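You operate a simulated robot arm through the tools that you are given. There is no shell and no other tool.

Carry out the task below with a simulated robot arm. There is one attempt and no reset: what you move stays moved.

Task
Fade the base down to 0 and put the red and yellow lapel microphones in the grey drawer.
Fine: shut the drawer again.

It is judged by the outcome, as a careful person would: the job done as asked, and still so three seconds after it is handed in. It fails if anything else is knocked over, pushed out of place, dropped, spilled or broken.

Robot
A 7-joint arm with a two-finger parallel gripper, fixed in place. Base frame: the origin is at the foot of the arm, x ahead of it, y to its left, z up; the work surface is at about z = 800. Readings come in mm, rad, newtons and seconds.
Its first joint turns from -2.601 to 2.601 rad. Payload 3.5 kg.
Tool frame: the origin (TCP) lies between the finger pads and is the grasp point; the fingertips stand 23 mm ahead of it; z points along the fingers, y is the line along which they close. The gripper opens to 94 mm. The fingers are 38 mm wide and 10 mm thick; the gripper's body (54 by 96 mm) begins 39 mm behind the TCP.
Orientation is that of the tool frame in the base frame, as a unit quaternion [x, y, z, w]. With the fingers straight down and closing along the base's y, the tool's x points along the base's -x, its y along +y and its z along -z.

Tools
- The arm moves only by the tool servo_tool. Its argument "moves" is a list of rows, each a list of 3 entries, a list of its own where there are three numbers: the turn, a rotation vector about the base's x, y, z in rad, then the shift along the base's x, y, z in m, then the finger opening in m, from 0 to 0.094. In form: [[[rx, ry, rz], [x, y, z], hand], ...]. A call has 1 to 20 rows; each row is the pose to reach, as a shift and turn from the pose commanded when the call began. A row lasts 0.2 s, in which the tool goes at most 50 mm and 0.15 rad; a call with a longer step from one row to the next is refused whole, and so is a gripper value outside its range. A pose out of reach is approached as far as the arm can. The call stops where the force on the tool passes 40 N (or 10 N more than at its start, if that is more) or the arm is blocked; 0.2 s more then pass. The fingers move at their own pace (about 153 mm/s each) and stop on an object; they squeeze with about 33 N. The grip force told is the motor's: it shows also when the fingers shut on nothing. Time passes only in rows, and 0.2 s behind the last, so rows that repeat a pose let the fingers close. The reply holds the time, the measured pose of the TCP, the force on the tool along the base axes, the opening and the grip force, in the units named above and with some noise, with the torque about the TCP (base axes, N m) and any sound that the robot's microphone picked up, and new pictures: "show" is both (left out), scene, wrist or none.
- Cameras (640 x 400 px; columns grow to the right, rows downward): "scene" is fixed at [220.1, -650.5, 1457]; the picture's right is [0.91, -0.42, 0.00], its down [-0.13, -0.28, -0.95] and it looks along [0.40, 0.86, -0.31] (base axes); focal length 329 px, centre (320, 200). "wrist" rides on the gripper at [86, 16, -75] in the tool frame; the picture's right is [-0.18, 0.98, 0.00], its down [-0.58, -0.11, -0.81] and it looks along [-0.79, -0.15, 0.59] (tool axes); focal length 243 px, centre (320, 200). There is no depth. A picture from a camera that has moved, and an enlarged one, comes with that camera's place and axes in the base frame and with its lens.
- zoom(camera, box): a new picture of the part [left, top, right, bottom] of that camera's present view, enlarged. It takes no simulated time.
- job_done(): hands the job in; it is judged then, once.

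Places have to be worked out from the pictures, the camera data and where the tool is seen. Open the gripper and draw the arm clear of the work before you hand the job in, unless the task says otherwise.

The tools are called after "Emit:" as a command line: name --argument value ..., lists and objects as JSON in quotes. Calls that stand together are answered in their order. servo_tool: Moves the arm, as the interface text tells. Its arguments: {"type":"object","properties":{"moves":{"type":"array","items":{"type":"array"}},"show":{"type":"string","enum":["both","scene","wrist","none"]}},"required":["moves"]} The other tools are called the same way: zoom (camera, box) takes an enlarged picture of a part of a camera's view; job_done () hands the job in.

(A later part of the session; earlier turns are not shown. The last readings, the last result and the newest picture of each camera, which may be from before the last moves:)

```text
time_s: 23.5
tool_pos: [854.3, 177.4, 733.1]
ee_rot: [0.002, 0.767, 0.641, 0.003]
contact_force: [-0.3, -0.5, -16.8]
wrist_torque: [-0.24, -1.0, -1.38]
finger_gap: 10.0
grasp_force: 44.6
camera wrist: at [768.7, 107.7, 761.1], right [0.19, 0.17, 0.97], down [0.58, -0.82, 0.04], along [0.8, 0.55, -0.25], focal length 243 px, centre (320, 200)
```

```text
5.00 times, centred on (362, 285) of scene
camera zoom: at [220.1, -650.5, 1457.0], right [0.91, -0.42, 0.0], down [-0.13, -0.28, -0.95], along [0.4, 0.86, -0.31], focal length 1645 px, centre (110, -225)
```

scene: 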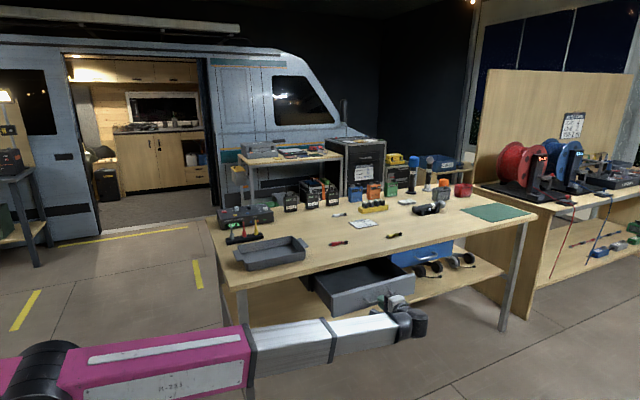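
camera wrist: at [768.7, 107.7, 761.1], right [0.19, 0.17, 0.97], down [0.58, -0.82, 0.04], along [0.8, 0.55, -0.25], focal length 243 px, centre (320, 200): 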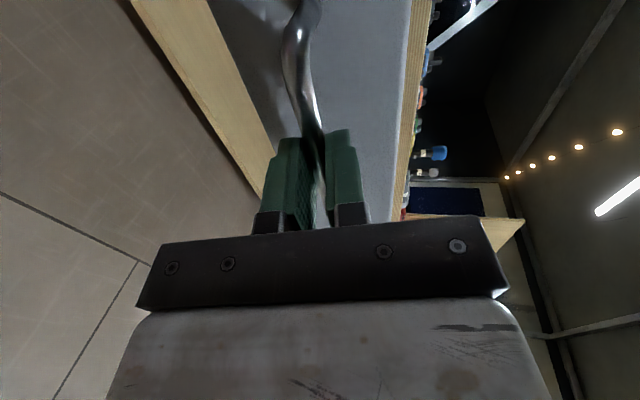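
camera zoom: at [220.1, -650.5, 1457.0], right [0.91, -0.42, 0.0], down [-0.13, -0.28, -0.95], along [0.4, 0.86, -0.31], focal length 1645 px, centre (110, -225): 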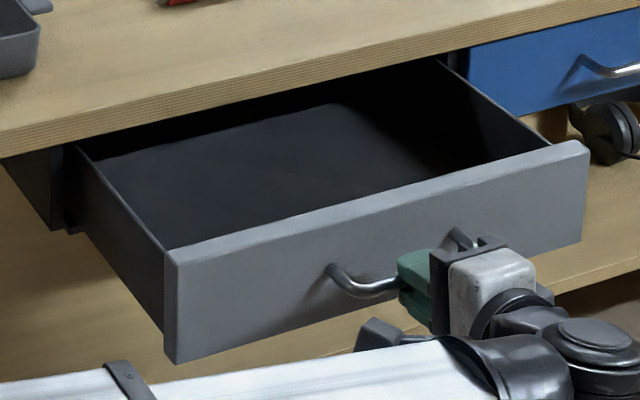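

The drawer is open and empty, with a clear floor. I'll release the handle, back straight off, and rise.

Emit:
servo_tool --moves '[[[0, 0, 0], [0, 0, -0.0005], 0.02], [[0, 0, 0], [0, 0, -0.0005], 0.044], [[0, 0, 0], [0, 0, -0.0005], 0.044], [[0, 0, 0], [0, -0.03, 0.004], 0.044], [[0, 0, 0], [0, -0.06, 0.01], 0.044], [[0, 0, 0], [0, -0.085, 0.02], 0.044], [[0, 0, 0], [0, -0.095, 0.06], 0.044], [[0, 0, 0], [0, -0.095, 0.1], 0.044], [[0, 0, 0], [0, -0.095, 0.145], 0.044], [[0, 0, 0], [0, -0.095, 0.19], 0.044], [[0, 0, 0], [0, -0.095, 0.235], 0.044], [[0, 0, 0], [0, -0.095, 0.28], 0.044]]' --show "both"

```text
time_s: 26.1
tool_pos: [855.9, 77.3, 1016.2]
ee_rot: [0.003, 0.766, 0.643, 0.002]
contact_force: [-0.9, 0.2, 0.0]
wrist_torque: [0.0, 0.03, 0.02]
finger_gap: 44.1
grasp_force: 0.0
camera wrist: at [769.8, 7.5, 1044.6], right [0.19, 0.17, 0.97], down [0.58, -0.82, 0.03], along [0.8, 0.55, -0.25], focal length 243 px, centre (320, 200)
```

scene: 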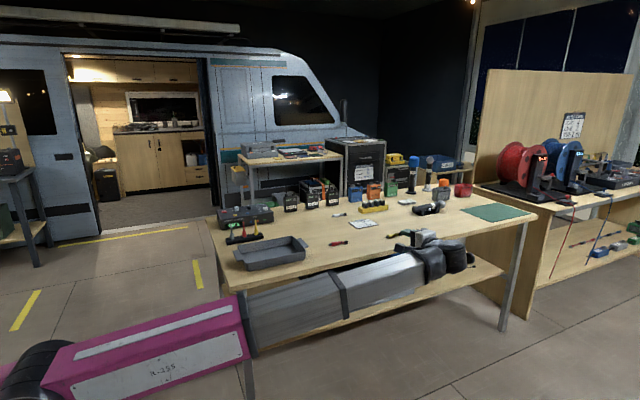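
wrist: 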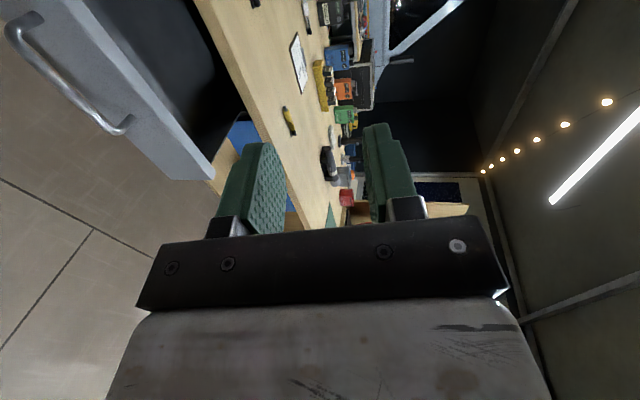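

Clear of the handle. I'll bring the hand upright and move above the table, a little short of the red mic, so the wrist camera can look at it.

Emit:
servo_tool --moves '[[[-0.14, 0, 0], [-0.0115, 0.045, 0], 0.06], [[-0.28, 0, 0], [-0.023, 0.09, 0], 0.06], [[-0.42, 0, 0], [-0.0345, 0.135, 0], 0.06], [[-0.56, 0, 0], [-0.046, 0.18, 0], 0.06], [[-0.7, 0, 0], [-0.0575, 0.225, 0], 0.06], [[-0.84, 0, 0], [-0.069, 0.27, 0], 0.06], [[-0.98, 0, 0], [-0.0805, 0.315, 0], 0.06], [[-1.12, 0, 0], [-0.092, 0.36, 0], 0.06], [[-1.26, 0, 0], [-0.1035, 0.405, 0], 0.06], [[-1.396, 0, 0], [-0.115, 0.45, 0], 0.06]]' --show "both"

Emit:
zoom --camera "wrist" --box '[220, 0, 420, 125]'

```text
time_s: 28.3
tool_pos: [740.1, 530.4, 1013.1]
ee_rot: [0.0, 1.0, -0.001, 0.003]
contact_force: [-0.2, -0.4, 0.3]
wrist_torque: [0.0, 0.01, 0.02]
finger_gap: 59.8
grasp_force: 0.0
camera wrist: at [652.5, 547.9, 1086.6], right [0.19, 0.98, 0.0], down [0.58, -0.11, 0.81], along [0.8, -0.15, -0.59], focal length 243 px, centre (320, 200)
```

scene: 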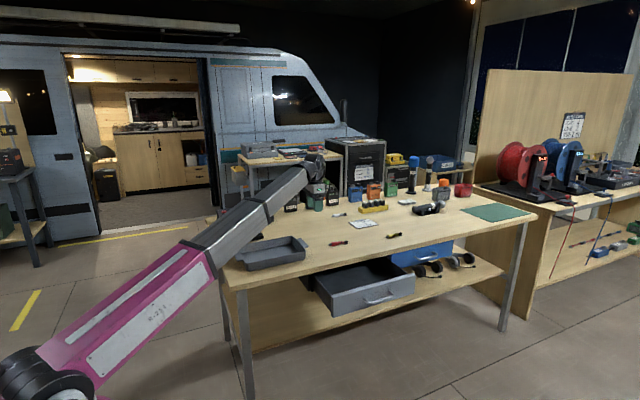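
wrist: 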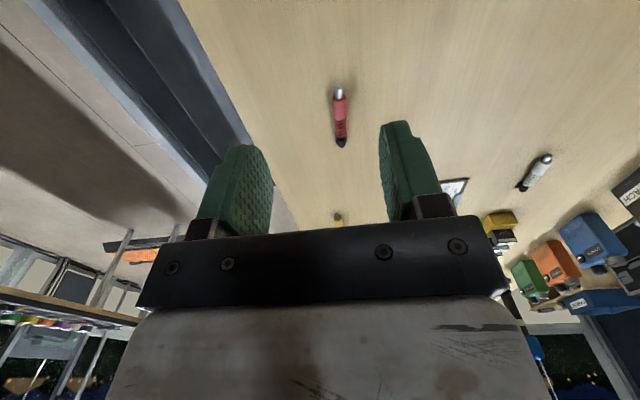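

```text
3.20 times, centred on (320, 62) of wrist
camera zoom: at [652.5, 547.9, 1086.6], right [0.19, 0.98, 0.0], down [0.58, -0.11, 0.81], along [0.8, -0.15, -0.59], focal length 776 px, centre (320, 640)
```

zoom: 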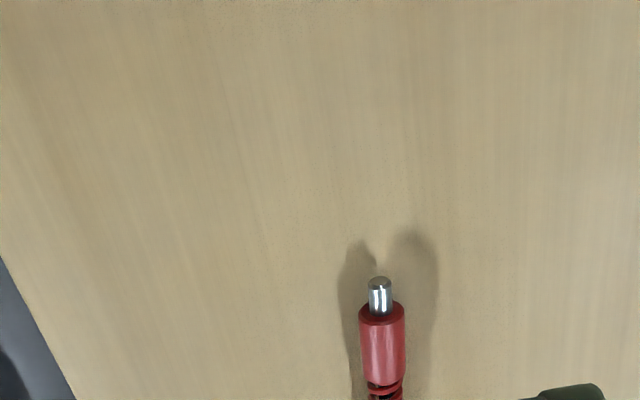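

Red mic: body centre ≈ (834,540), axis along x. I'll move over it and down to about 75 mm above the grasp height.

Emit:
servo_tool --moves '[[[0, 0, 0], [0.024, 0.0025, -0.028], 0.06], [[0, 0, 0], [0.048, 0.005, -0.056], 0.06], [[0, 0, 0], [0.072, 0.0075, -0.085], 0.06], [[0, 0, 0], [0.095, 0.0095, -0.113], 0.06], [[0, 0, 0], [0.095, 0.0095, -0.113], 0.06]]' --show "wrist"

Emit:
zoom --camera "wrist" --box '[240, 30, 400, 190]'

```text
time_s: 29.5
tool_pos: [834.6, 537.5, 899.7]
ee_rot: [0.0, 1.0, -0.001, 0.003]
contact_force: [-0.8, 0.2, 0.5]
wrist_torque: [0.0, 0.05, 0.0]
finger_gap: 60.2
grasp_force: 0.1
camera wrist: at [747.9, 553.8, 972.9], right [0.18, 0.98, 0.0], down [0.58, -0.11, 0.81], along [0.8, -0.15, -0.59], focal length 243 px, centre (320, 200)
```

wrist: 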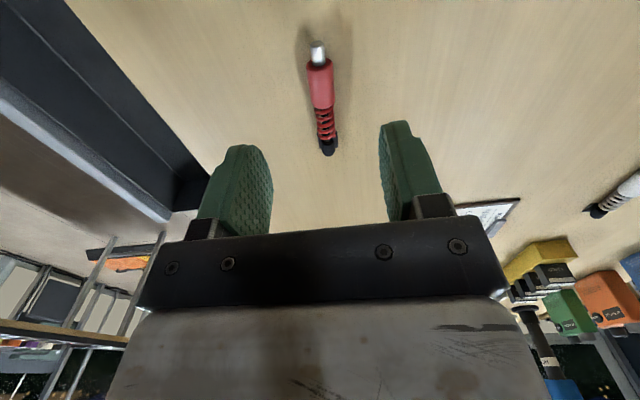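

```text
2.50 times, centred on (320, 110) of wrist
camera zoom: at [747.9, 553.8, 972.9], right [0.18, 0.98, 0.0], down [0.58, -0.11, 0.81], along [0.8, -0.15, -0.59], focal length 606 px, centre (320, 425)
```

zoom: 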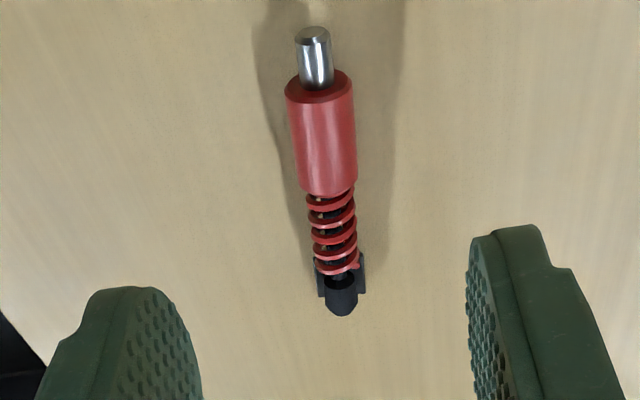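

The mic body is centred at ≈ (835, 539), well between the fingers, turned about −0.075 rad. I'll align yaw and descend to grasp height (fingertips ~3 mm above the table).

Emit:
servo_tool --moves '[[[0, 0, -0.04], [0, 0.001, -0.025], 0.06], [[0, 0, -0.075], [0, 0.001, -0.045], 0.06], [[0, 0, -0.075], [0, 0.001, -0.06], 0.06], [[0, 0, -0.075], [0, 0.001, -0.068], 0.06], [[0, 0, -0.075], [0, 0.001, -0.073], 0.06]]' --show "wrist"

```text
time_s: 30.7
tool_pos: [834.6, 540.8, 826.0]
ee_rot: [0.038, 0.999, -0.001, 0.004]
contact_force: [-0.6, 0.1, 1.0]
wrist_torque: [0.05, 0.01, -0.07]
finger_gap: 60.2
grasp_force: 0.1
camera wrist: at [749.0, 564.4, 898.8], right [0.26, 0.97, 0.0], down [0.57, -0.15, 0.81], along [0.78, -0.21, -0.59], focal length 243 px, centre (320, 200)
```

wrist: 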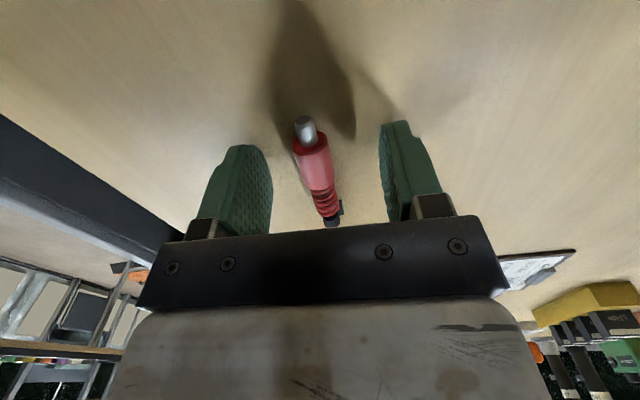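

Aligned and at height, with the red body between the pads. Closing on it.

Emit:
servo_tool --moves '[[[0, 0, 0], [0, 0, 0], 0.03], [[0, 0, 0], [0, 0, 0], 0.01], [[0, 0, 0], [0, 0, 0], 0.01], [[0, 0, 0], [0, 0, 0], 0.01]]' --show "wrist"

```text
time_s: 31.7
tool_pos: [833.3, 541.5, 826.7]
ee_rot: [0.038, 0.999, 0.0, 0.004]
contact_force: [0.6, 0.1, -0.1]
wrist_torque: [-0.03, 0.0, -0.03]
finger_gap: 16.5
grasp_force: 33.1
camera wrist: at [749.0, 564.3, 899.0], right [0.26, 0.97, 0.0], down [0.57, -0.15, 0.81], along [0.78, -0.21, -0.59], focal length 243 px, centre (320, 200)
```

wrist: 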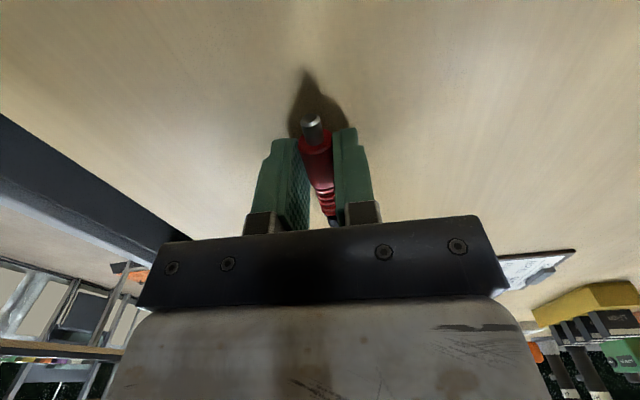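

The red mic is held (gap 16.5 mm). I'll lift it and carry it over to the open drawer.

Emit:
servo_tool --moves '[[[0, 0, 0], [0, 0, 0.015], 0.01], [[0, 0, 0], [0, 0, 0.045], 0.01], [[0, 0, 0], [0, 0, 0.085], 0.01], [[0, 0, 0], [0, 0, 0.125], 0.01], [[0, 0, 0], [-0.01, -0.04, 0.13], 0.01], [[0, 0, 0], [-0.02, -0.08, 0.13], 0.01], [[0, 0, 0], [-0.03, -0.12, 0.13], 0.01], [[0, 0, 0], [-0.04, -0.16, 0.13], 0.01], [[0, 0, 0], [-0.05, -0.2, 0.13], 0.01], [[0, 0, 0], [-0.054, -0.229, 0.13], 0.01], [[0, 0, 0], [-0.054, -0.229, 0.13], 0.01]]' --show "both"

Emit:
zoom --camera "scene" --box '[290, 215, 434, 315]'

```text
time_s: 34.1
tool_pos: [778.0, 311.0, 955.5]
ee_rot: [0.038, 0.999, 0.0, 0.003]
contact_force: [-0.4, -0.2, 0.1]
wrist_torque: [0.04, -0.01, 0.04]
finger_gap: 9.9
grasp_force: 0.0
camera wrist: at [693.6, 334.9, 1028.3], right [0.26, 0.97, 0.0], down [0.57, -0.15, 0.81], along [0.78, -0.21, -0.59], focal length 243 px, centre (320, 200)
```

scene: 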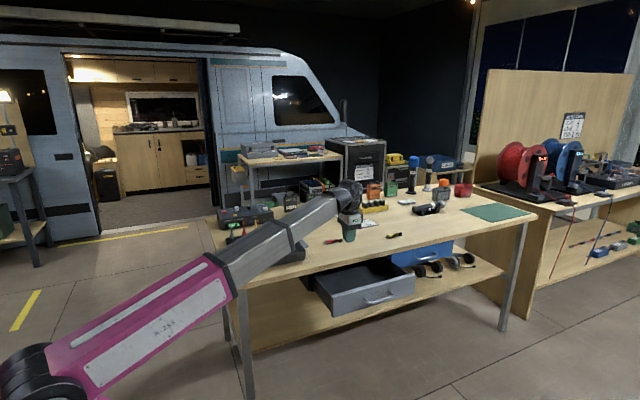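
wrist: 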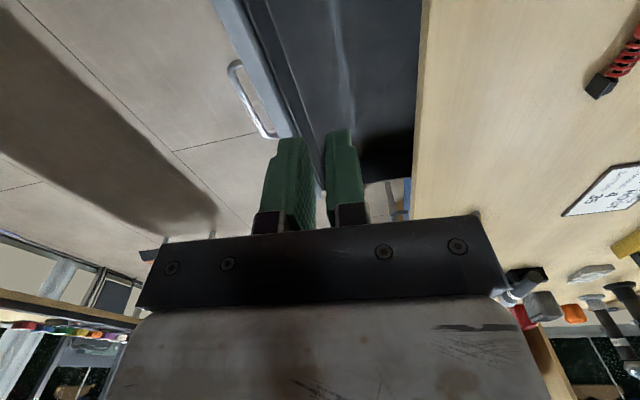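

```text
4.00 times, centred on (362, 265) of scene
camera zoom: at [220.1, -650.5, 1457.0], right [0.91, -0.42, 0.0], down [-0.13, -0.28, -0.95], along [0.4, 0.86, -0.31], focal length 1316 px, centre (152, -60)
```

zoom: 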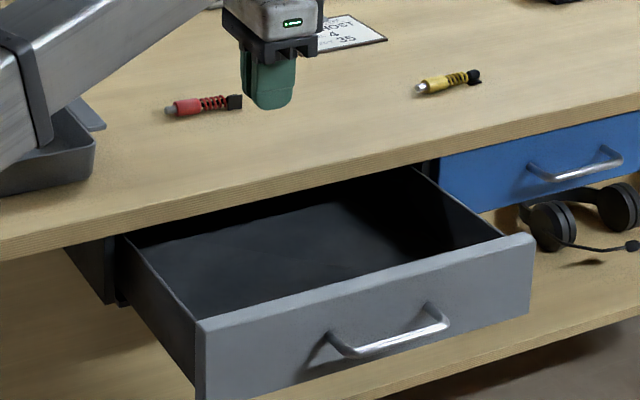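

The mic slipped out of the fingers at the start of the lift — it is still lying on the table, shifted slightly (gap now 9.9). I'll go back for a close look at it.

Emit:
servo_tool --moves '[[[0, 0, 0], [-0.006, 0.042, 0], 0.02], [[0, 0, 0], [-0.012, 0.084, 0], 0.06], [[0, 0, 0], [-0.018, 0.126, 0], 0.06], [[0, 0, 0], [-0.024, 0.168, 0], 0.06], [[0, 0, 0], [-0.028, 0.21, 0], 0.06], [[0, 0, 0], [-0.03, 0.25, 0], 0.06], [[0, 0, 0], [-0.03, 0.25, 0], 0.06]]' --show "wrist"

Emit:
zoom --camera "wrist" --box '[230, 20, 430, 170]'

```text
time_s: 35.7
tool_pos: [747.7, 565.3, 958.5]
ee_rot: [0.037, 0.999, -0.001, 0.003]
contact_force: [-0.3, 0.7, 0.8]
wrist_torque: [0.0, 0.0, 0.0]
finger_gap: 60.0
grasp_force: 0.0
camera wrist: at [663.2, 588.4, 1032.5], right [0.26, 0.97, 0.0], down [0.57, -0.15, 0.81], along [0.78, -0.21, -0.59], focal length 243 px, centre (320, 200)
```

wrist: 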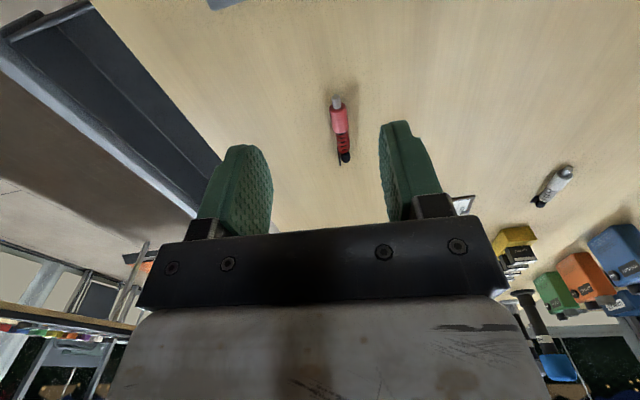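

```text
2.67 times, centred on (330, 95) of wrist
camera zoom: at [663.2, 588.4, 1032.5], right [0.26, 0.97, 0.0], down [0.57, -0.15, 0.81], along [0.78, -0.21, -0.59], focal length 647 px, centre (293, 480)
```

zoom: 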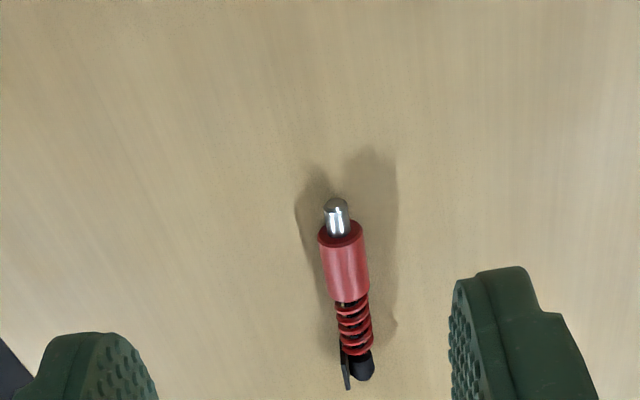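

The red mic rolled about 30 mm; its body is now at ≈ (822,568), clip on its side. The gap reading (16.5 mm vs ~18.5 mm body) says I gripped above its widest line, so this time I'll go lower, feeling for the table.

Emit:
servo_tool --moves '[[[0, 0, 0.018], [0.025, 0.001, -0.036], 0.05], [[0, 0, 0.018], [0.05, 0.002, -0.072], 0.05], [[0, 0, 0.018], [0.074, 0.003, -0.108], 0.05], [[0, 0, 0.018], [0.074, 0.003, -0.123], 0.05], [[0, 0, 0.018], [0.074, 0.003, -0.132], 0.05]]' --show "wrist"

Emit:
zoom --camera "wrist" --box '[220, 80, 420, 240]'

```text
time_s: 36.9
tool_pos: [825.5, 568.3, 826.6]
ee_rot: [0.029, 1.0, 0.0, 0.004]
contact_force: [-0.3, 0.0, -0.6]
wrist_torque: [0.01, 0.01, -0.03]
finger_gap: 50.0
grasp_force: 0.0
camera wrist: at [738.8, 589.4, 900.2], right [0.24, 0.97, 0.0], down [0.57, -0.14, 0.81], along [0.79, -0.19, -0.59], focal length 243 px, centre (320, 200)
```

wrist: 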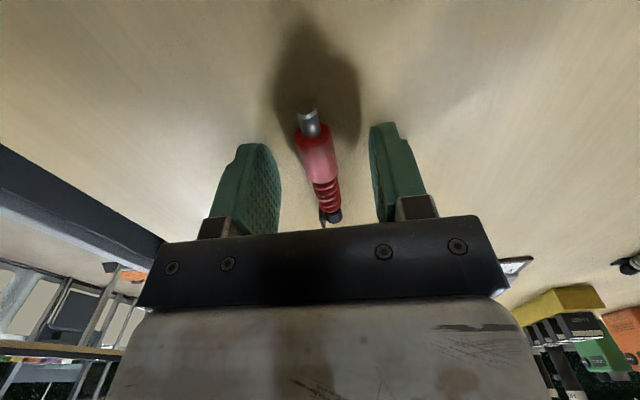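

```text
2.50 times, centred on (320, 160) of wrist
camera zoom: at [738.8, 589.4, 900.2], right [0.24, 0.97, 0.0], down [0.57, -0.14, 0.81], along [0.79, -0.19, -0.59], focal length 606 px, centre (320, 300)
```

zoom: 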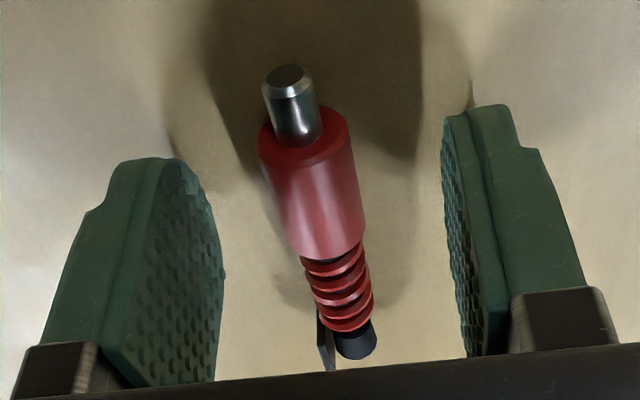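

Pads look well placed on either side of the body; fingertips still show a little gap to the table. I'll lower in 1 mm steps watching the vertical force.

Emit:
servo_tool --moves '[[[0, 0, 0], [-0.002, 0, -0.001], 0.05], [[0, 0, 0], [-0.002, 0, -0.002], 0.05], [[0, 0, 0], [-0.002, 0, -0.003], 0.05], [[0, 0, 0], [-0.002, 0, -0.004], 0.05]]' --show "none"

```text
time_s: 37.9
tool_pos: [822.2, 566.3, 823.1]
ee_rot: [0.029, 1.0, 0.001, 0.003]
contact_force: [-2.4, 0.6, 8.3]
wrist_torque: [-0.2, 0.19, -0.09]
finger_gap: 49.7
grasp_force: 0.0
```

The fingertips just touch the table (8 N at z 823). I'll raise half a millimetre, close, and lift only slightly to verify the hold.

Emit:
servo_tool --moves '[[[0, 0, 0], [0, 0.0005, 0.0008], 0.035], [[0, 0, 0], [0, 0.0005, 0.0008], 0.01], [[0, 0, 0], [0, 0.0005, 0.0008], 0.008], [[0, 0, 0], [0, 0.0005, 0.0008], 0.008]]' --show "wrist"

Emit:
zoom --camera "wrist" --box '[220, 80, 420, 240]'

```text
time_s: 38.9
tool_pos: [823.2, 567.4, 823.0]
ee_rot: [0.029, 1.0, -0.001, 0.003]
contact_force: [0.2, -1.0, 2.4]
wrist_torque: [-0.06, -0.1, -0.06]
finger_gap: 16.7
grasp_force: 32.5
camera wrist: at [737.3, 588.8, 896.3], right [0.24, 0.97, 0.0], down [0.57, -0.14, 0.81], along [0.79, -0.19, -0.59], focal length 243 px, centre (320, 200)
```

wrist: 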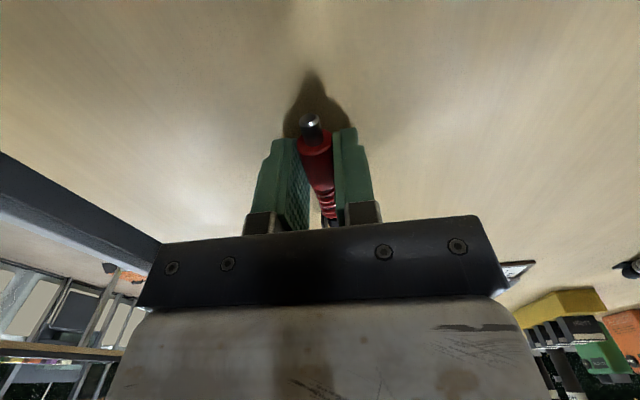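

```text
2.50 times, centred on (320, 160) of wrist
camera zoom: at [737.3, 588.8, 896.3], right [0.24, 0.97, 0.0], down [0.57, -0.14, 0.81], along [0.79, -0.19, -0.59], focal length 606 px, centre (320, 300)
```

zoom: 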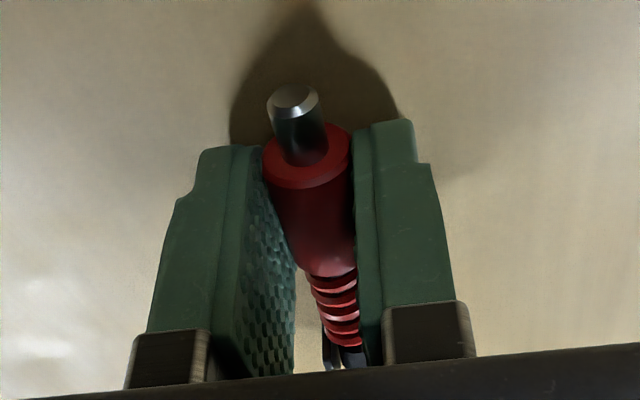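

Closed with a 16.7 mm gap and 32 N. I'll lift just a few millimetres slowly and check that it comes along.

Emit:
servo_tool --moves '[[[0, 0, 0], [0, 0, 0.002], 0.008], [[0, 0, 0], [0, 0, 0.004], 0.008], [[0, 0, 0], [0, 0, 0.006], 0.008], [[0, 0, 0], [0, 0, 0.009], 0.008], [[0, 0, 0], [0, 0, 0.012], 0.008]]' --show "wrist"

Emit:
zoom --camera "wrist" --box '[220, 80, 420, 240]'

```text
time_s: 40.1
tool_pos: [823.2, 566.8, 833.6]
ee_rot: [0.029, 1.0, 0.0, 0.003]
contact_force: [-0.4, -0.3, 0.2]
wrist_torque: [-0.04, 0.0, 0.0]
finger_gap: 16.2
grasp_force: 33.2
camera wrist: at [737.2, 588.6, 907.2], right [0.24, 0.97, 0.0], down [0.57, -0.14, 0.81], along [0.79, -0.19, -0.59], focal length 243 px, centre (320, 200)
```

wrist: 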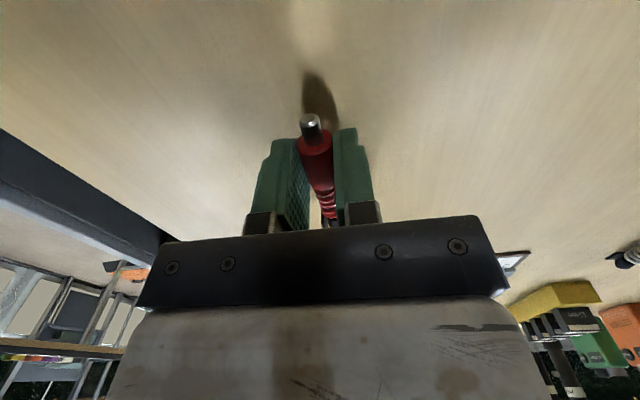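

```text
2.50 times, centred on (320, 160) of wrist
camera zoom: at [737.2, 588.6, 907.2], right [0.24, 0.97, 0.0], down [0.57, -0.14, 0.81], along [0.79, -0.19, -0.59], focal length 606 px, centre (320, 300)
```

zoom: 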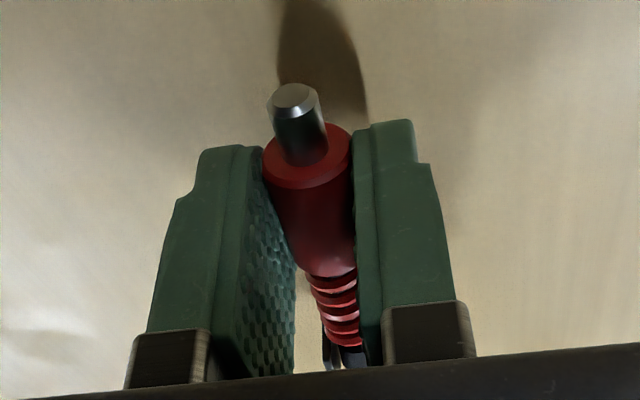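

The mic came along this time (same place between the pads, shadow separated). I'll continue slowly to 40 mm and re-check that the grip isn't creeping.

Emit:
servo_tool --moves '[[[0, 0, 0], [0, 0, 0.003], 0.006], [[0, 0, 0], [0, 0, 0.007], 0.006], [[0, 0, 0], [0, 0, 0.011], 0.006], [[0, 0, 0], [0, 0, 0.015], 0.006], [[0, 0, 0], [0, 0, 0.019], 0.006], [[0, 0, 0], [0, 0, 0.023], 0.006], [[0, 0, 0], [0, 0, 0.027], 0.006], [[0, 0, 0], [0, 0, 0.03], 0.006]]' --show "wrist"

Emit:
zoom --camera "wrist" --box '[220, 80, 420, 240]'

```text
time_s: 41.9
tool_pos: [822.3, 566.1, 864.1]
ee_rot: [0.029, 1.0, 0.0, 0.003]
contact_force: [-0.1, 0.0, -0.4]
wrist_torque: [-0.02, -0.01, -0.01]
finger_gap: 16.4
grasp_force: 33.3
camera wrist: at [736.9, 588.2, 937.0], right [0.24, 0.97, 0.0], down [0.57, -0.14, 0.81], along [0.79, -0.19, -0.59], focal length 243 px, centre (320, 200)
```

wrist: 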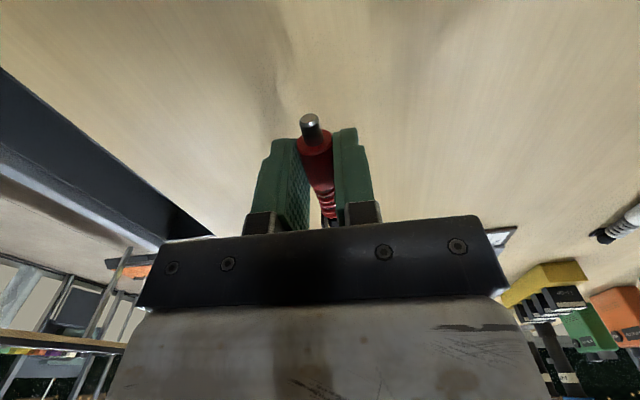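

```text
2.50 times, centred on (320, 160) of wrist
camera zoom: at [736.9, 588.2, 937.0], right [0.24, 0.97, 0.0], down [0.57, -0.14, 0.81], along [0.79, -0.19, -0.59], focal length 606 px, centre (320, 300)
```

zoom: 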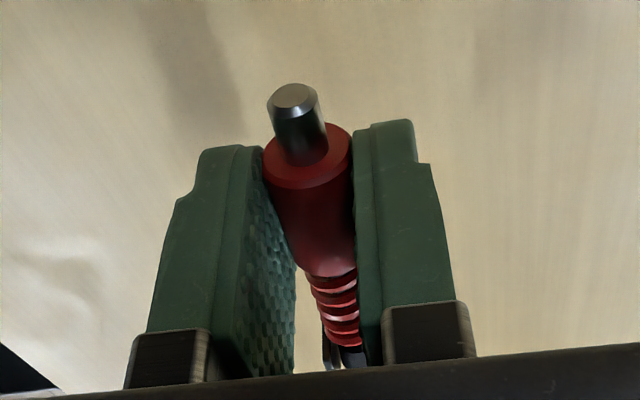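

The hold is stable. I'll carry it gently, at this height, over the edge to above the open drawer.

Emit:
servo_tool --moves '[[[0, 0, 0], [-0.001, -0.004, 0.004], 0.006], [[0, 0, 0], [-0.002, -0.012, 0.009], 0.006], [[0, 0, 0], [-0.004, -0.022, 0.014], 0.006], [[0, 0, 0], [-0.006, -0.034, 0.018], 0.006], [[0, 0, 0], [-0.008, -0.047, 0.02], 0.006], [[0, 0, 0], [-0.01, -0.061, 0.02], 0.006], [[0, 0, 0], [-0.012, -0.075, 0.02], 0.006], [[0, 0, 0], [-0.015, -0.089, 0.02], 0.006], [[0, 0, 0], [-0.017, -0.103, 0.02], 0.006], [[0, 0, 0], [-0.019, -0.117, 0.02], 0.006], [[0, 0, 0], [-0.021, -0.131, 0.02], 0.006], [[0, 0, 0], [-0.024, -0.145, 0.02], 0.006], [[0, 0, 0], [-0.026, -0.16, 0.02], 0.006], [[0, 0, 0], [-0.029, -0.175, 0.02], 0.006], [[0, 0, 0], [-0.031, -0.19, 0.02], 0.006], [[0, 0, 0], [-0.034, -0.205, 0.02], 0.006], [[0, 0, 0], [-0.036, -0.22, 0.02], 0.006], [[0, 0, 0], [-0.038, -0.234, 0.02], 0.006], [[0, 0, 0], [-0.04, -0.247, 0.02], 0.006], [[0, 0, 0], [-0.042, -0.256, 0.02], 0.006]]' --show "both"

Emit:
zoom --camera "scene" --box '[290, 215, 434, 315]'

```text
time_s: 46.1
tool_pos: [782.3, 311.6, 883.1]
ee_rot: [0.029, 1.0, 0.001, 0.004]
contact_force: [-0.1, -0.1, -0.3]
wrist_torque: [0.0, 0.03, 0.0]
finger_gap: 16.1
grasp_force: 33.0
camera wrist: at [696.2, 332.2, 956.7], right [0.24, 0.97, 0.0], down [0.57, -0.14, 0.81], along [0.79, -0.19, -0.59], focal length 243 px, centre (320, 200)
```

scene: 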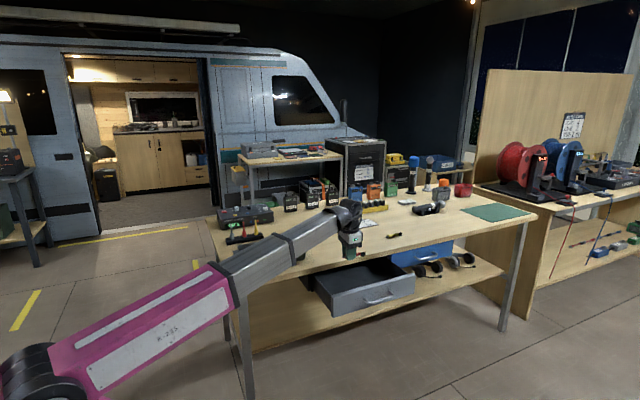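
wrist: 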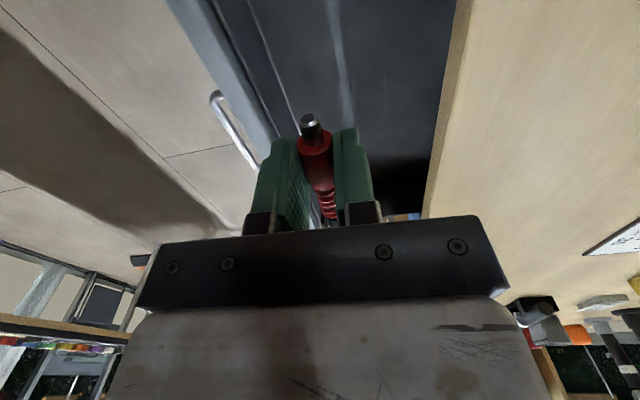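

```text
4.00 times, centred on (362, 265) of scene
camera zoom: at [220.1, -650.5, 1457.0], right [0.91, -0.42, 0.0], down [-0.13, -0.28, -0.95], along [0.4, 0.86, -0.31], focal length 1316 px, centre (152, -60)
```

zoom: 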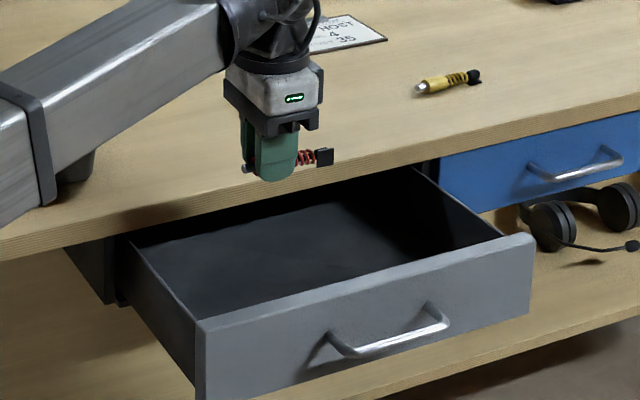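

The mic hangs inside the drawer's outline. Lowering smoothly toward the drawer floor, stopping a bit above it.

Emit:
servo_tool --moves '[[[0, 0, 0], [0, 0, -0.006], 0.006], [[0, 0, 0], [0, 0, -0.016], 0.006], [[0, 0, 0], [0, 0, -0.03], 0.006], [[0, 0, 0], [0, 0, -0.045], 0.006], [[0, 0, 0], [0, 0, -0.06], 0.006], [[0, 0, 0], [0, 0, -0.075], 0.006], [[0, 0, 0], [0, 0, -0.09], 0.006], [[0, 0, 0], [0, 0, -0.105], 0.006], [[0, 0, 0], [0, 0, -0.118], 0.006], [[0, 0, 0], [0, 0, -0.128], 0.006], [[0, 0, 0], [0, 0, -0.134], 0.006]]' --show "both"

Emit:
zoom --camera "scene" --box '[290, 230, 418, 310]'

```text
time_s: 48.5
tool_pos: [779.6, 311.5, 750.0]
ee_rot: [0.028, 1.0, 0.001, 0.003]
contact_force: [-0.2, 0.6, -1.2]
wrist_torque: [-0.02, 0.01, -0.01]
finger_gap: 16.6
grasp_force: 33.4
camera wrist: at [694.1, 332.9, 821.6], right [0.24, 0.97, 0.0], down [0.57, -0.14, 0.81], along [0.79, -0.19, -0.59], focal length 243 px, centre (320, 200)
```

scene: 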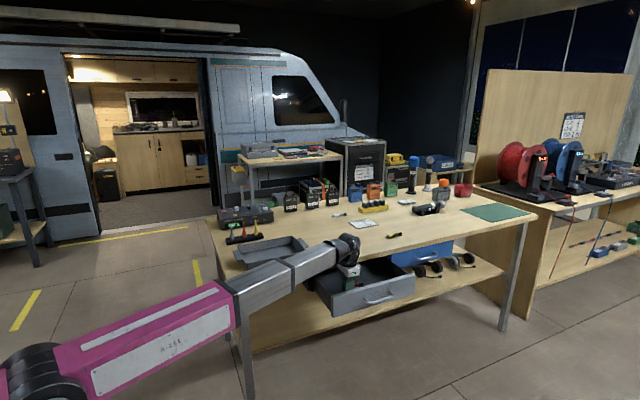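
wrist: 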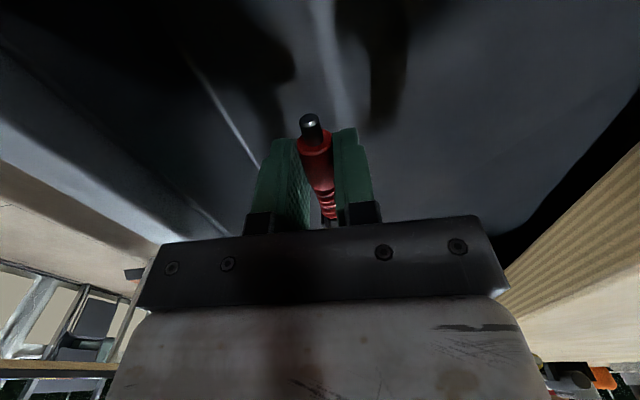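

```text
5.00 times, centred on (354, 270) of scene
camera zoom: at [220.1, -650.5, 1457.0], right [0.91, -0.42, 0.0], down [-0.13, -0.28, -0.95], along [0.4, 0.86, -0.31], focal length 1645 px, centre (150, -150)
```

zoom: 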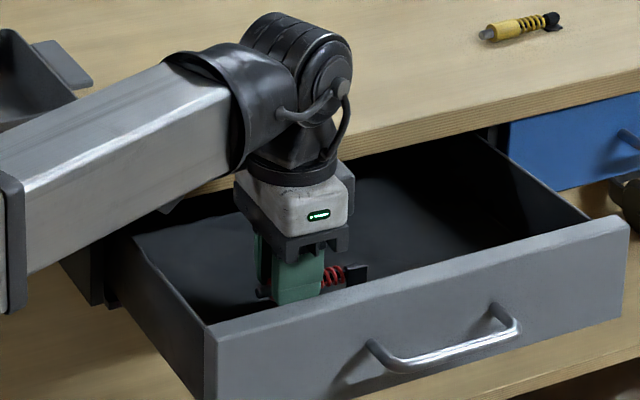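

Still held and clear of all walls. I'll lower in small steps to find the drawer floor.

Emit:
servo_tool --moves '[[[0, 0, 0], [0, 0, -0.003], 0.006], [[0, 0, 0], [0, 0, -0.006], 0.006], [[0, 0, 0], [0, 0, -0.009], 0.006], [[0, 0, 0], [0, 0, -0.012], 0.006], [[0, 0, 0], [0, 0, -0.014], 0.006]]' --show "wrist"

```text
time_s: 49.7
tool_pos: [781.1, 310.1, 735.0]
ee_rot: [0.029, 1.0, 0.0, 0.004]
contact_force: [0.7, -0.2, -0.5]
wrist_torque: [0.01, 0.0, -0.01]
finger_gap: 16.5
grasp_force: 33.1
camera wrist: at [695.2, 331.9, 808.6], right [0.24, 0.97, 0.0], down [0.57, -0.14, 0.81], along [0.79, -0.19, -0.59], focal length 243 px, centre (320, 200)
```

wrist: 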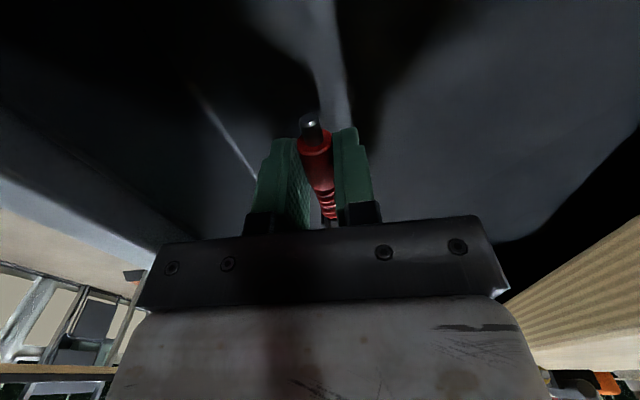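

No contact yet at tip height ≈ 712; the shadow is closing in. Continuing in finer steps.

Emit:
servo_tool --moves '[[[0, 0, 0], [0, 0, -0.0015], 0.006], [[0, 0, 0], [0, 0, -0.003], 0.006], [[0, 0, 0], [0, 0, -0.0045], 0.006], [[0, 0, 0], [0, 0, -0.006], 0.006]]' --show "wrist"

```text
time_s: 50.7
tool_pos: [780.1, 310.4, 729.6]
ee_rot: [0.029, 1.0, 0.0, 0.003]
contact_force: [0.3, 1.2, -0.1]
wrist_torque: [-0.02, 0.02, -0.01]
finger_gap: 16.4
grasp_force: 32.7
camera wrist: at [694.2, 332.4, 802.7], right [0.24, 0.97, 0.0], down [0.57, -0.14, 0.81], along [0.79, -0.19, -0.59], focal length 243 px, centre (320, 200)
```

wrist: 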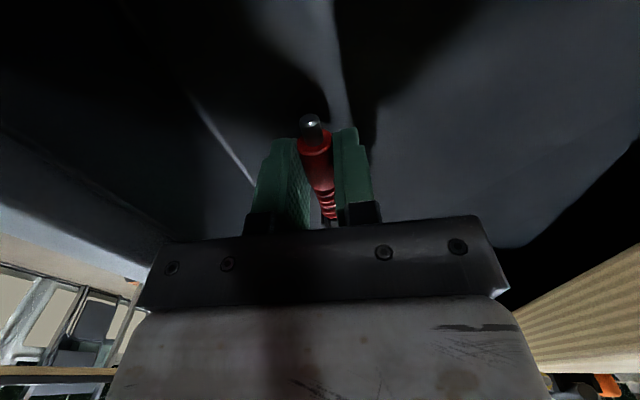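

Still no contact at tip height ≈ 706.5. A few more fine steps.

Emit:
servo_tool --moves '[[[0, 0, 0], [0, 0, -0.001], 0.006], [[0, 0, 0], [0, 0, -0.002], 0.006], [[0, 0, 0], [0, 0, -0.003], 0.006], [[0, 0, 0], [0, 0, -0.004], 0.006]]' --show "wrist"

```text
time_s: 51.7
tool_pos: [781.8, 311.1, 725.4]
ee_rot: [0.029, 1.0, 0.001, 0.004]
contact_force: [0.2, 0.7, -0.6]
wrist_torque: [0.01, 0.03, -0.01]
finger_gap: 16.4
grasp_force: 33.3
camera wrist: at [695.1, 332.4, 798.4], right [0.24, 0.97, 0.0], down [0.57, -0.14, 0.81], along [0.79, -0.19, -0.59], focal length 243 px, centre (320, 200)
```

wrist: 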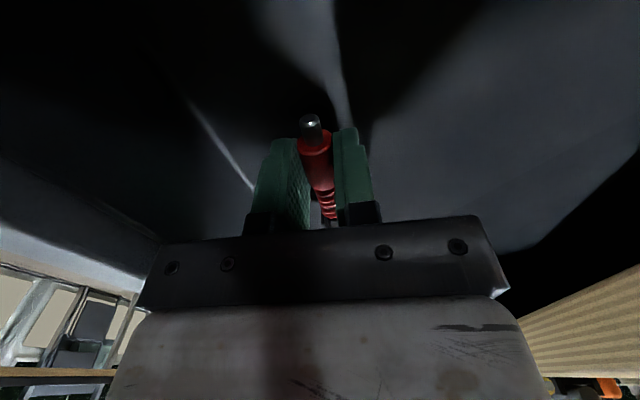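

Tips at ≈ 702, still free. Continuing carefully by another few millimetres.

Emit:
servo_tool --moves '[[[0, 0, 0], [0, 0, -0.001], 0.006], [[0, 0, 0], [0, 0, -0.002], 0.006], [[0, 0, 0], [0, 0, -0.003], 0.006]]' --show "wrist"

Emit:
zoom --camera "scene" --box '[310, 250, 374, 300]'

```text
time_s: 52.5
tool_pos: [780.0, 310.7, 724.3]
ee_rot: [0.03, 1.0, 0.001, 0.004]
contact_force: [-1.4, -0.4, -0.5]
wrist_torque: [0.02, 0.0, 0.0]
finger_gap: 16.5
grasp_force: 32.4
camera wrist: at [695.4, 332.4, 796.4], right [0.24, 0.97, 0.0], down [0.57, -0.14, 0.81], along [0.79, -0.19, -0.59], focal length 243 px, centre (320, 200)
```

wrist: 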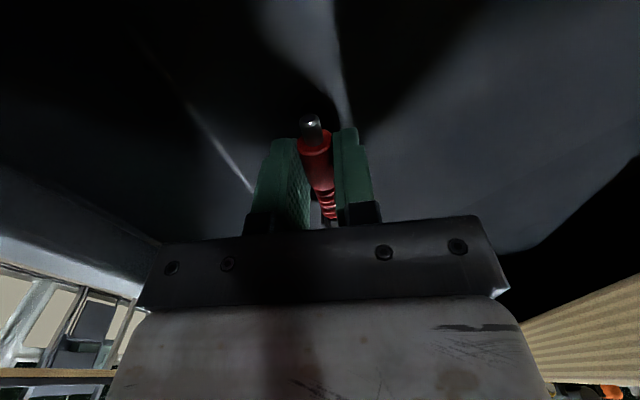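

```text
8.00 times, centred on (342, 275) of scene
camera zoom: at [220.1, -650.5, 1457.0], right [0.91, -0.42, 0.0], down [-0.13, -0.28, -0.95], along [0.4, 0.86, -0.31], focal length 2631 px, centre (144, -400)
```

zoom: 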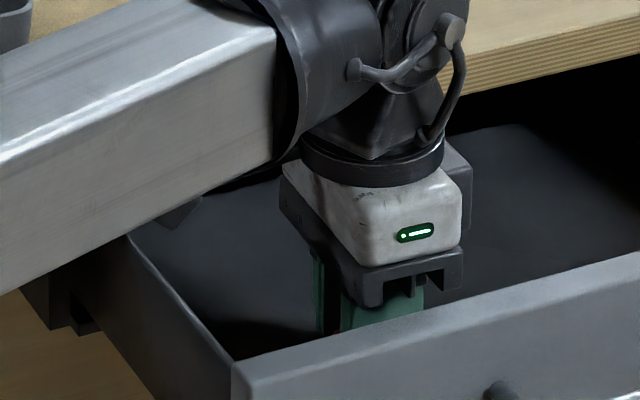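

Still no contact; drawer floor must be just below. Another few 1 mm steps.

Emit:
servo_tool --moves '[[[0, 0, 0], [0, 0, -0.001], 0.006], [[0, 0, 0], [0, 0, -0.002], 0.006], [[0, 0, 0], [0, 0, -0.003], 0.006], [[0, 0, 0], [0, 0, -0.004], 0.006]]' --show "wrist"

```text
time_s: 53.5
tool_pos: [781.4, 310.1, 720.1]
ee_rot: [0.028, 1.0, -0.001, 0.004]
contact_force: [0.8, -0.4, -0.5]
wrist_torque: [0.03, 0.02, -0.01]
finger_gap: 16.8
grasp_force: 32.6
camera wrist: at [695.2, 332.3, 792.8], right [0.24, 0.97, 0.0], down [0.57, -0.14, 0.81], along [0.79, -0.19, -0.59], focal length 243 px, centre (320, 200)
```

wrist: 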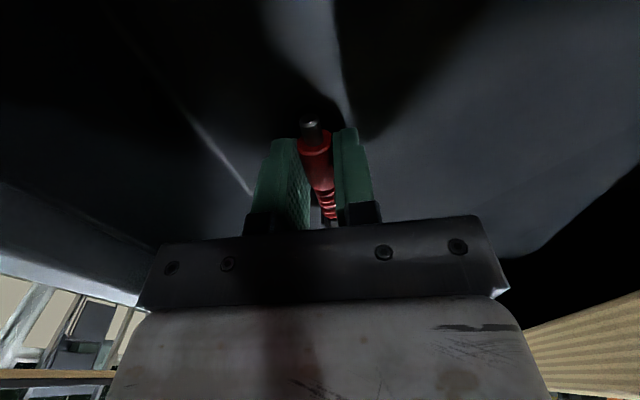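

Tips at ≈ 697; continuing down a few more millimetres with the force watched.

Emit:
servo_tool --moves '[[[0, 0, 0], [0, 0, -0.001], 0.006], [[0, 0, 0], [0, 0, -0.002], 0.006], [[0, 0, 0], [0, 0, -0.003], 0.006], [[0, 0, 0], [0, 0, -0.004], 0.006]]' --show "wrist"

Emit:
zoom --camera "wrist" --box '[200, 60, 440, 240]'

Emit:
zoom --camera "scene" --box '[310, 250, 374, 300]'

```text
time_s: 54.5
tool_pos: [781.4, 311.7, 715.6]
ee_rot: [0.029, 1.0, 0.0, 0.004]
contact_force: [0.6, -0.6, 3.5]
wrist_torque: [-0.02, -0.04, 0.01]
finger_gap: 16.3
grasp_force: 32.9
camera wrist: at [695.5, 333.4, 788.2], right [0.24, 0.97, 0.0], down [0.57, -0.14, 0.81], along [0.79, -0.19, -0.59], focal length 243 px, centre (320, 200)
```

wrist: 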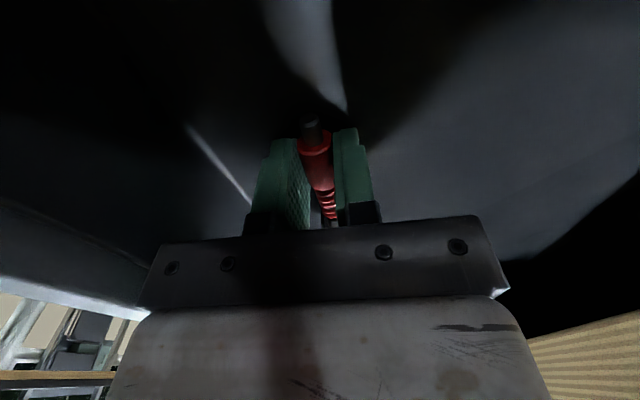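

```text
2.22 times, centred on (320, 150) of wrist
camera zoom: at [695.5, 333.4, 788.2], right [0.24, 0.97, 0.0], down [0.57, -0.14, 0.81], along [0.79, -0.19, -0.59], focal length 539 px, centre (320, 311)
```

zoom: 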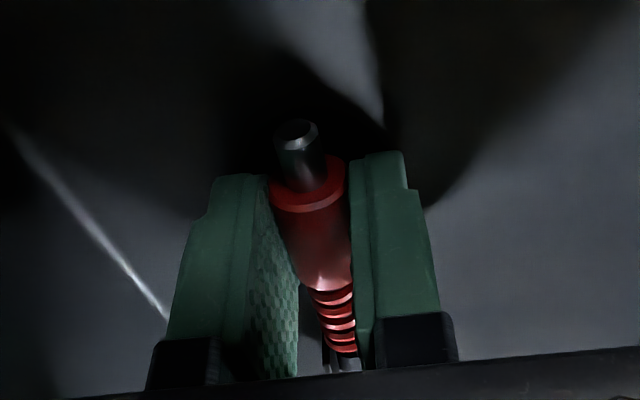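

```text
8.00 times, centred on (342, 275) of scene
camera zoom: at [220.1, -650.5, 1457.0], right [0.91, -0.42, 0.0], down [-0.13, -0.28, -0.95], along [0.4, 0.86, -0.31], focal length 2631 px, centre (144, -400)
```

zoom: 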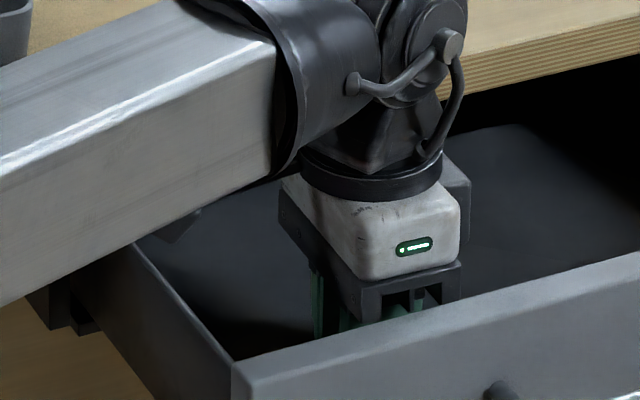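

Contact (+3.5 N) at tip height ≈ 692: the mic rests on the drawer floor. Opening gently and rising straight up.

Emit:
servo_tool --moves '[[[0, 0, 0], [0, 0, 0], 0.022], [[0, 0, 0], [0, 0, 0], 0.032], [[0, 0, 0], [0, 0, 0], 0.045], [[0, 0, 0], [0, 0, 0.006], 0.045], [[0, 0, 0], [0, 0, 0.02], 0.045], [[0, 0, 0], [0, 0, 0.045], 0.045], [[0, 0, 0], [0, 0, 0.08], 0.045], [[0, 0, 0], [0, 0, 0.12], 0.045], [[0, 0, 0], [-0.03, 0, 0.16], 0.045], [[0, 0, 0], [-0.06, 0, 0.2], 0.045]]' --show "both"

Emit:
zoom --camera "wrist" --box '[200, 0, 440, 160]'

Emit:
zoom --camera "scene" --box '[306, 235, 434, 315]'

```text
time_s: 56.7
tool_pos: [719.2, 308.9, 915.0]
ee_rot: [0.029, 1.0, 0.0, 0.004]
contact_force: [0.6, -0.3, 0.4]
wrist_torque: [-0.01, -0.01, 0.01]
finger_gap: 44.9
grasp_force: 0.0
camera wrist: at [633.5, 331.1, 987.8], right [0.24, 0.97, 0.0], down [0.57, -0.14, 0.81], along [0.79, -0.19, -0.59], focal length 243 px, centre (320, 200)
```

scene: 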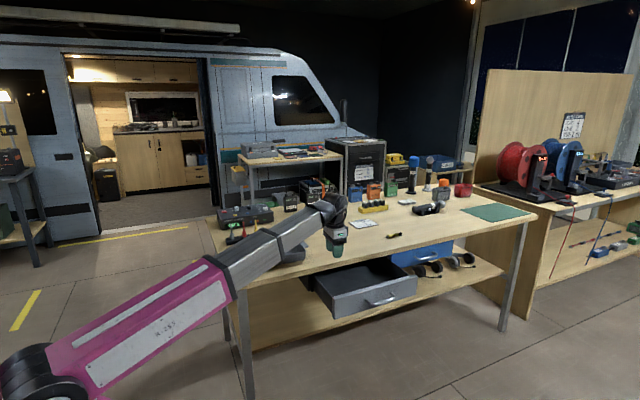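
wrist: 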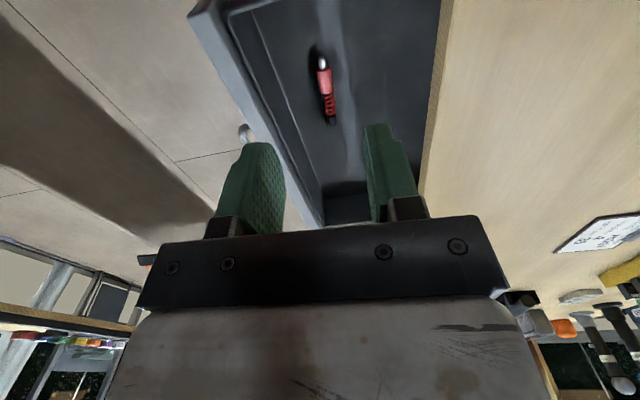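

```text
2.50 times, centred on (320, 80) of wrist
camera zoom: at [633.5, 331.1, 987.8], right [0.24, 0.97, 0.0], down [0.57, -0.14, 0.81], along [0.79, -0.19, -0.59], focal length 606 px, centre (320, 500)
```

zoom: 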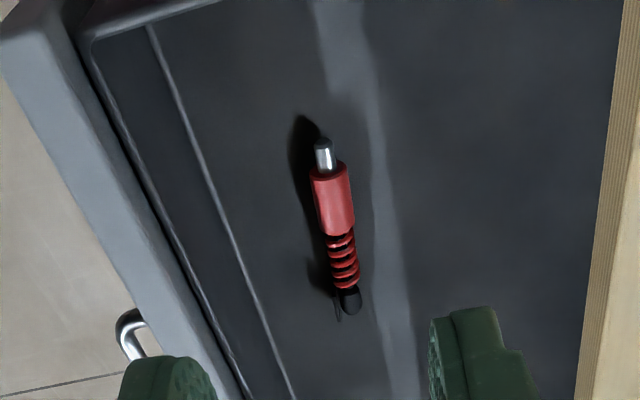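

```text
5.00 times, centred on (370, 275) of scene
camera zoom: at [220.1, -650.5, 1457.0], right [0.91, -0.42, 0.0], down [-0.13, -0.28, -0.95], along [0.4, 0.86, -0.31], focal length 1645 px, centre (70, -175)
```

zoom: 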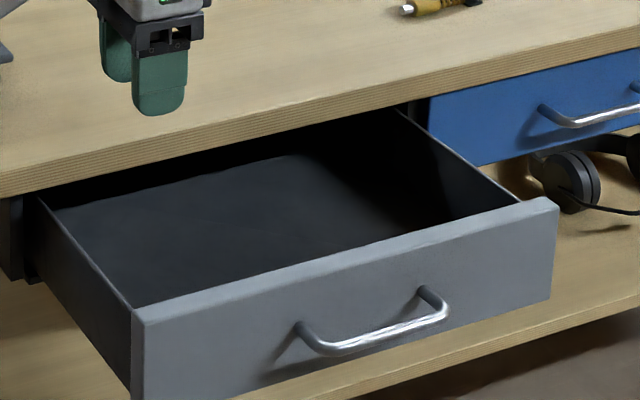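

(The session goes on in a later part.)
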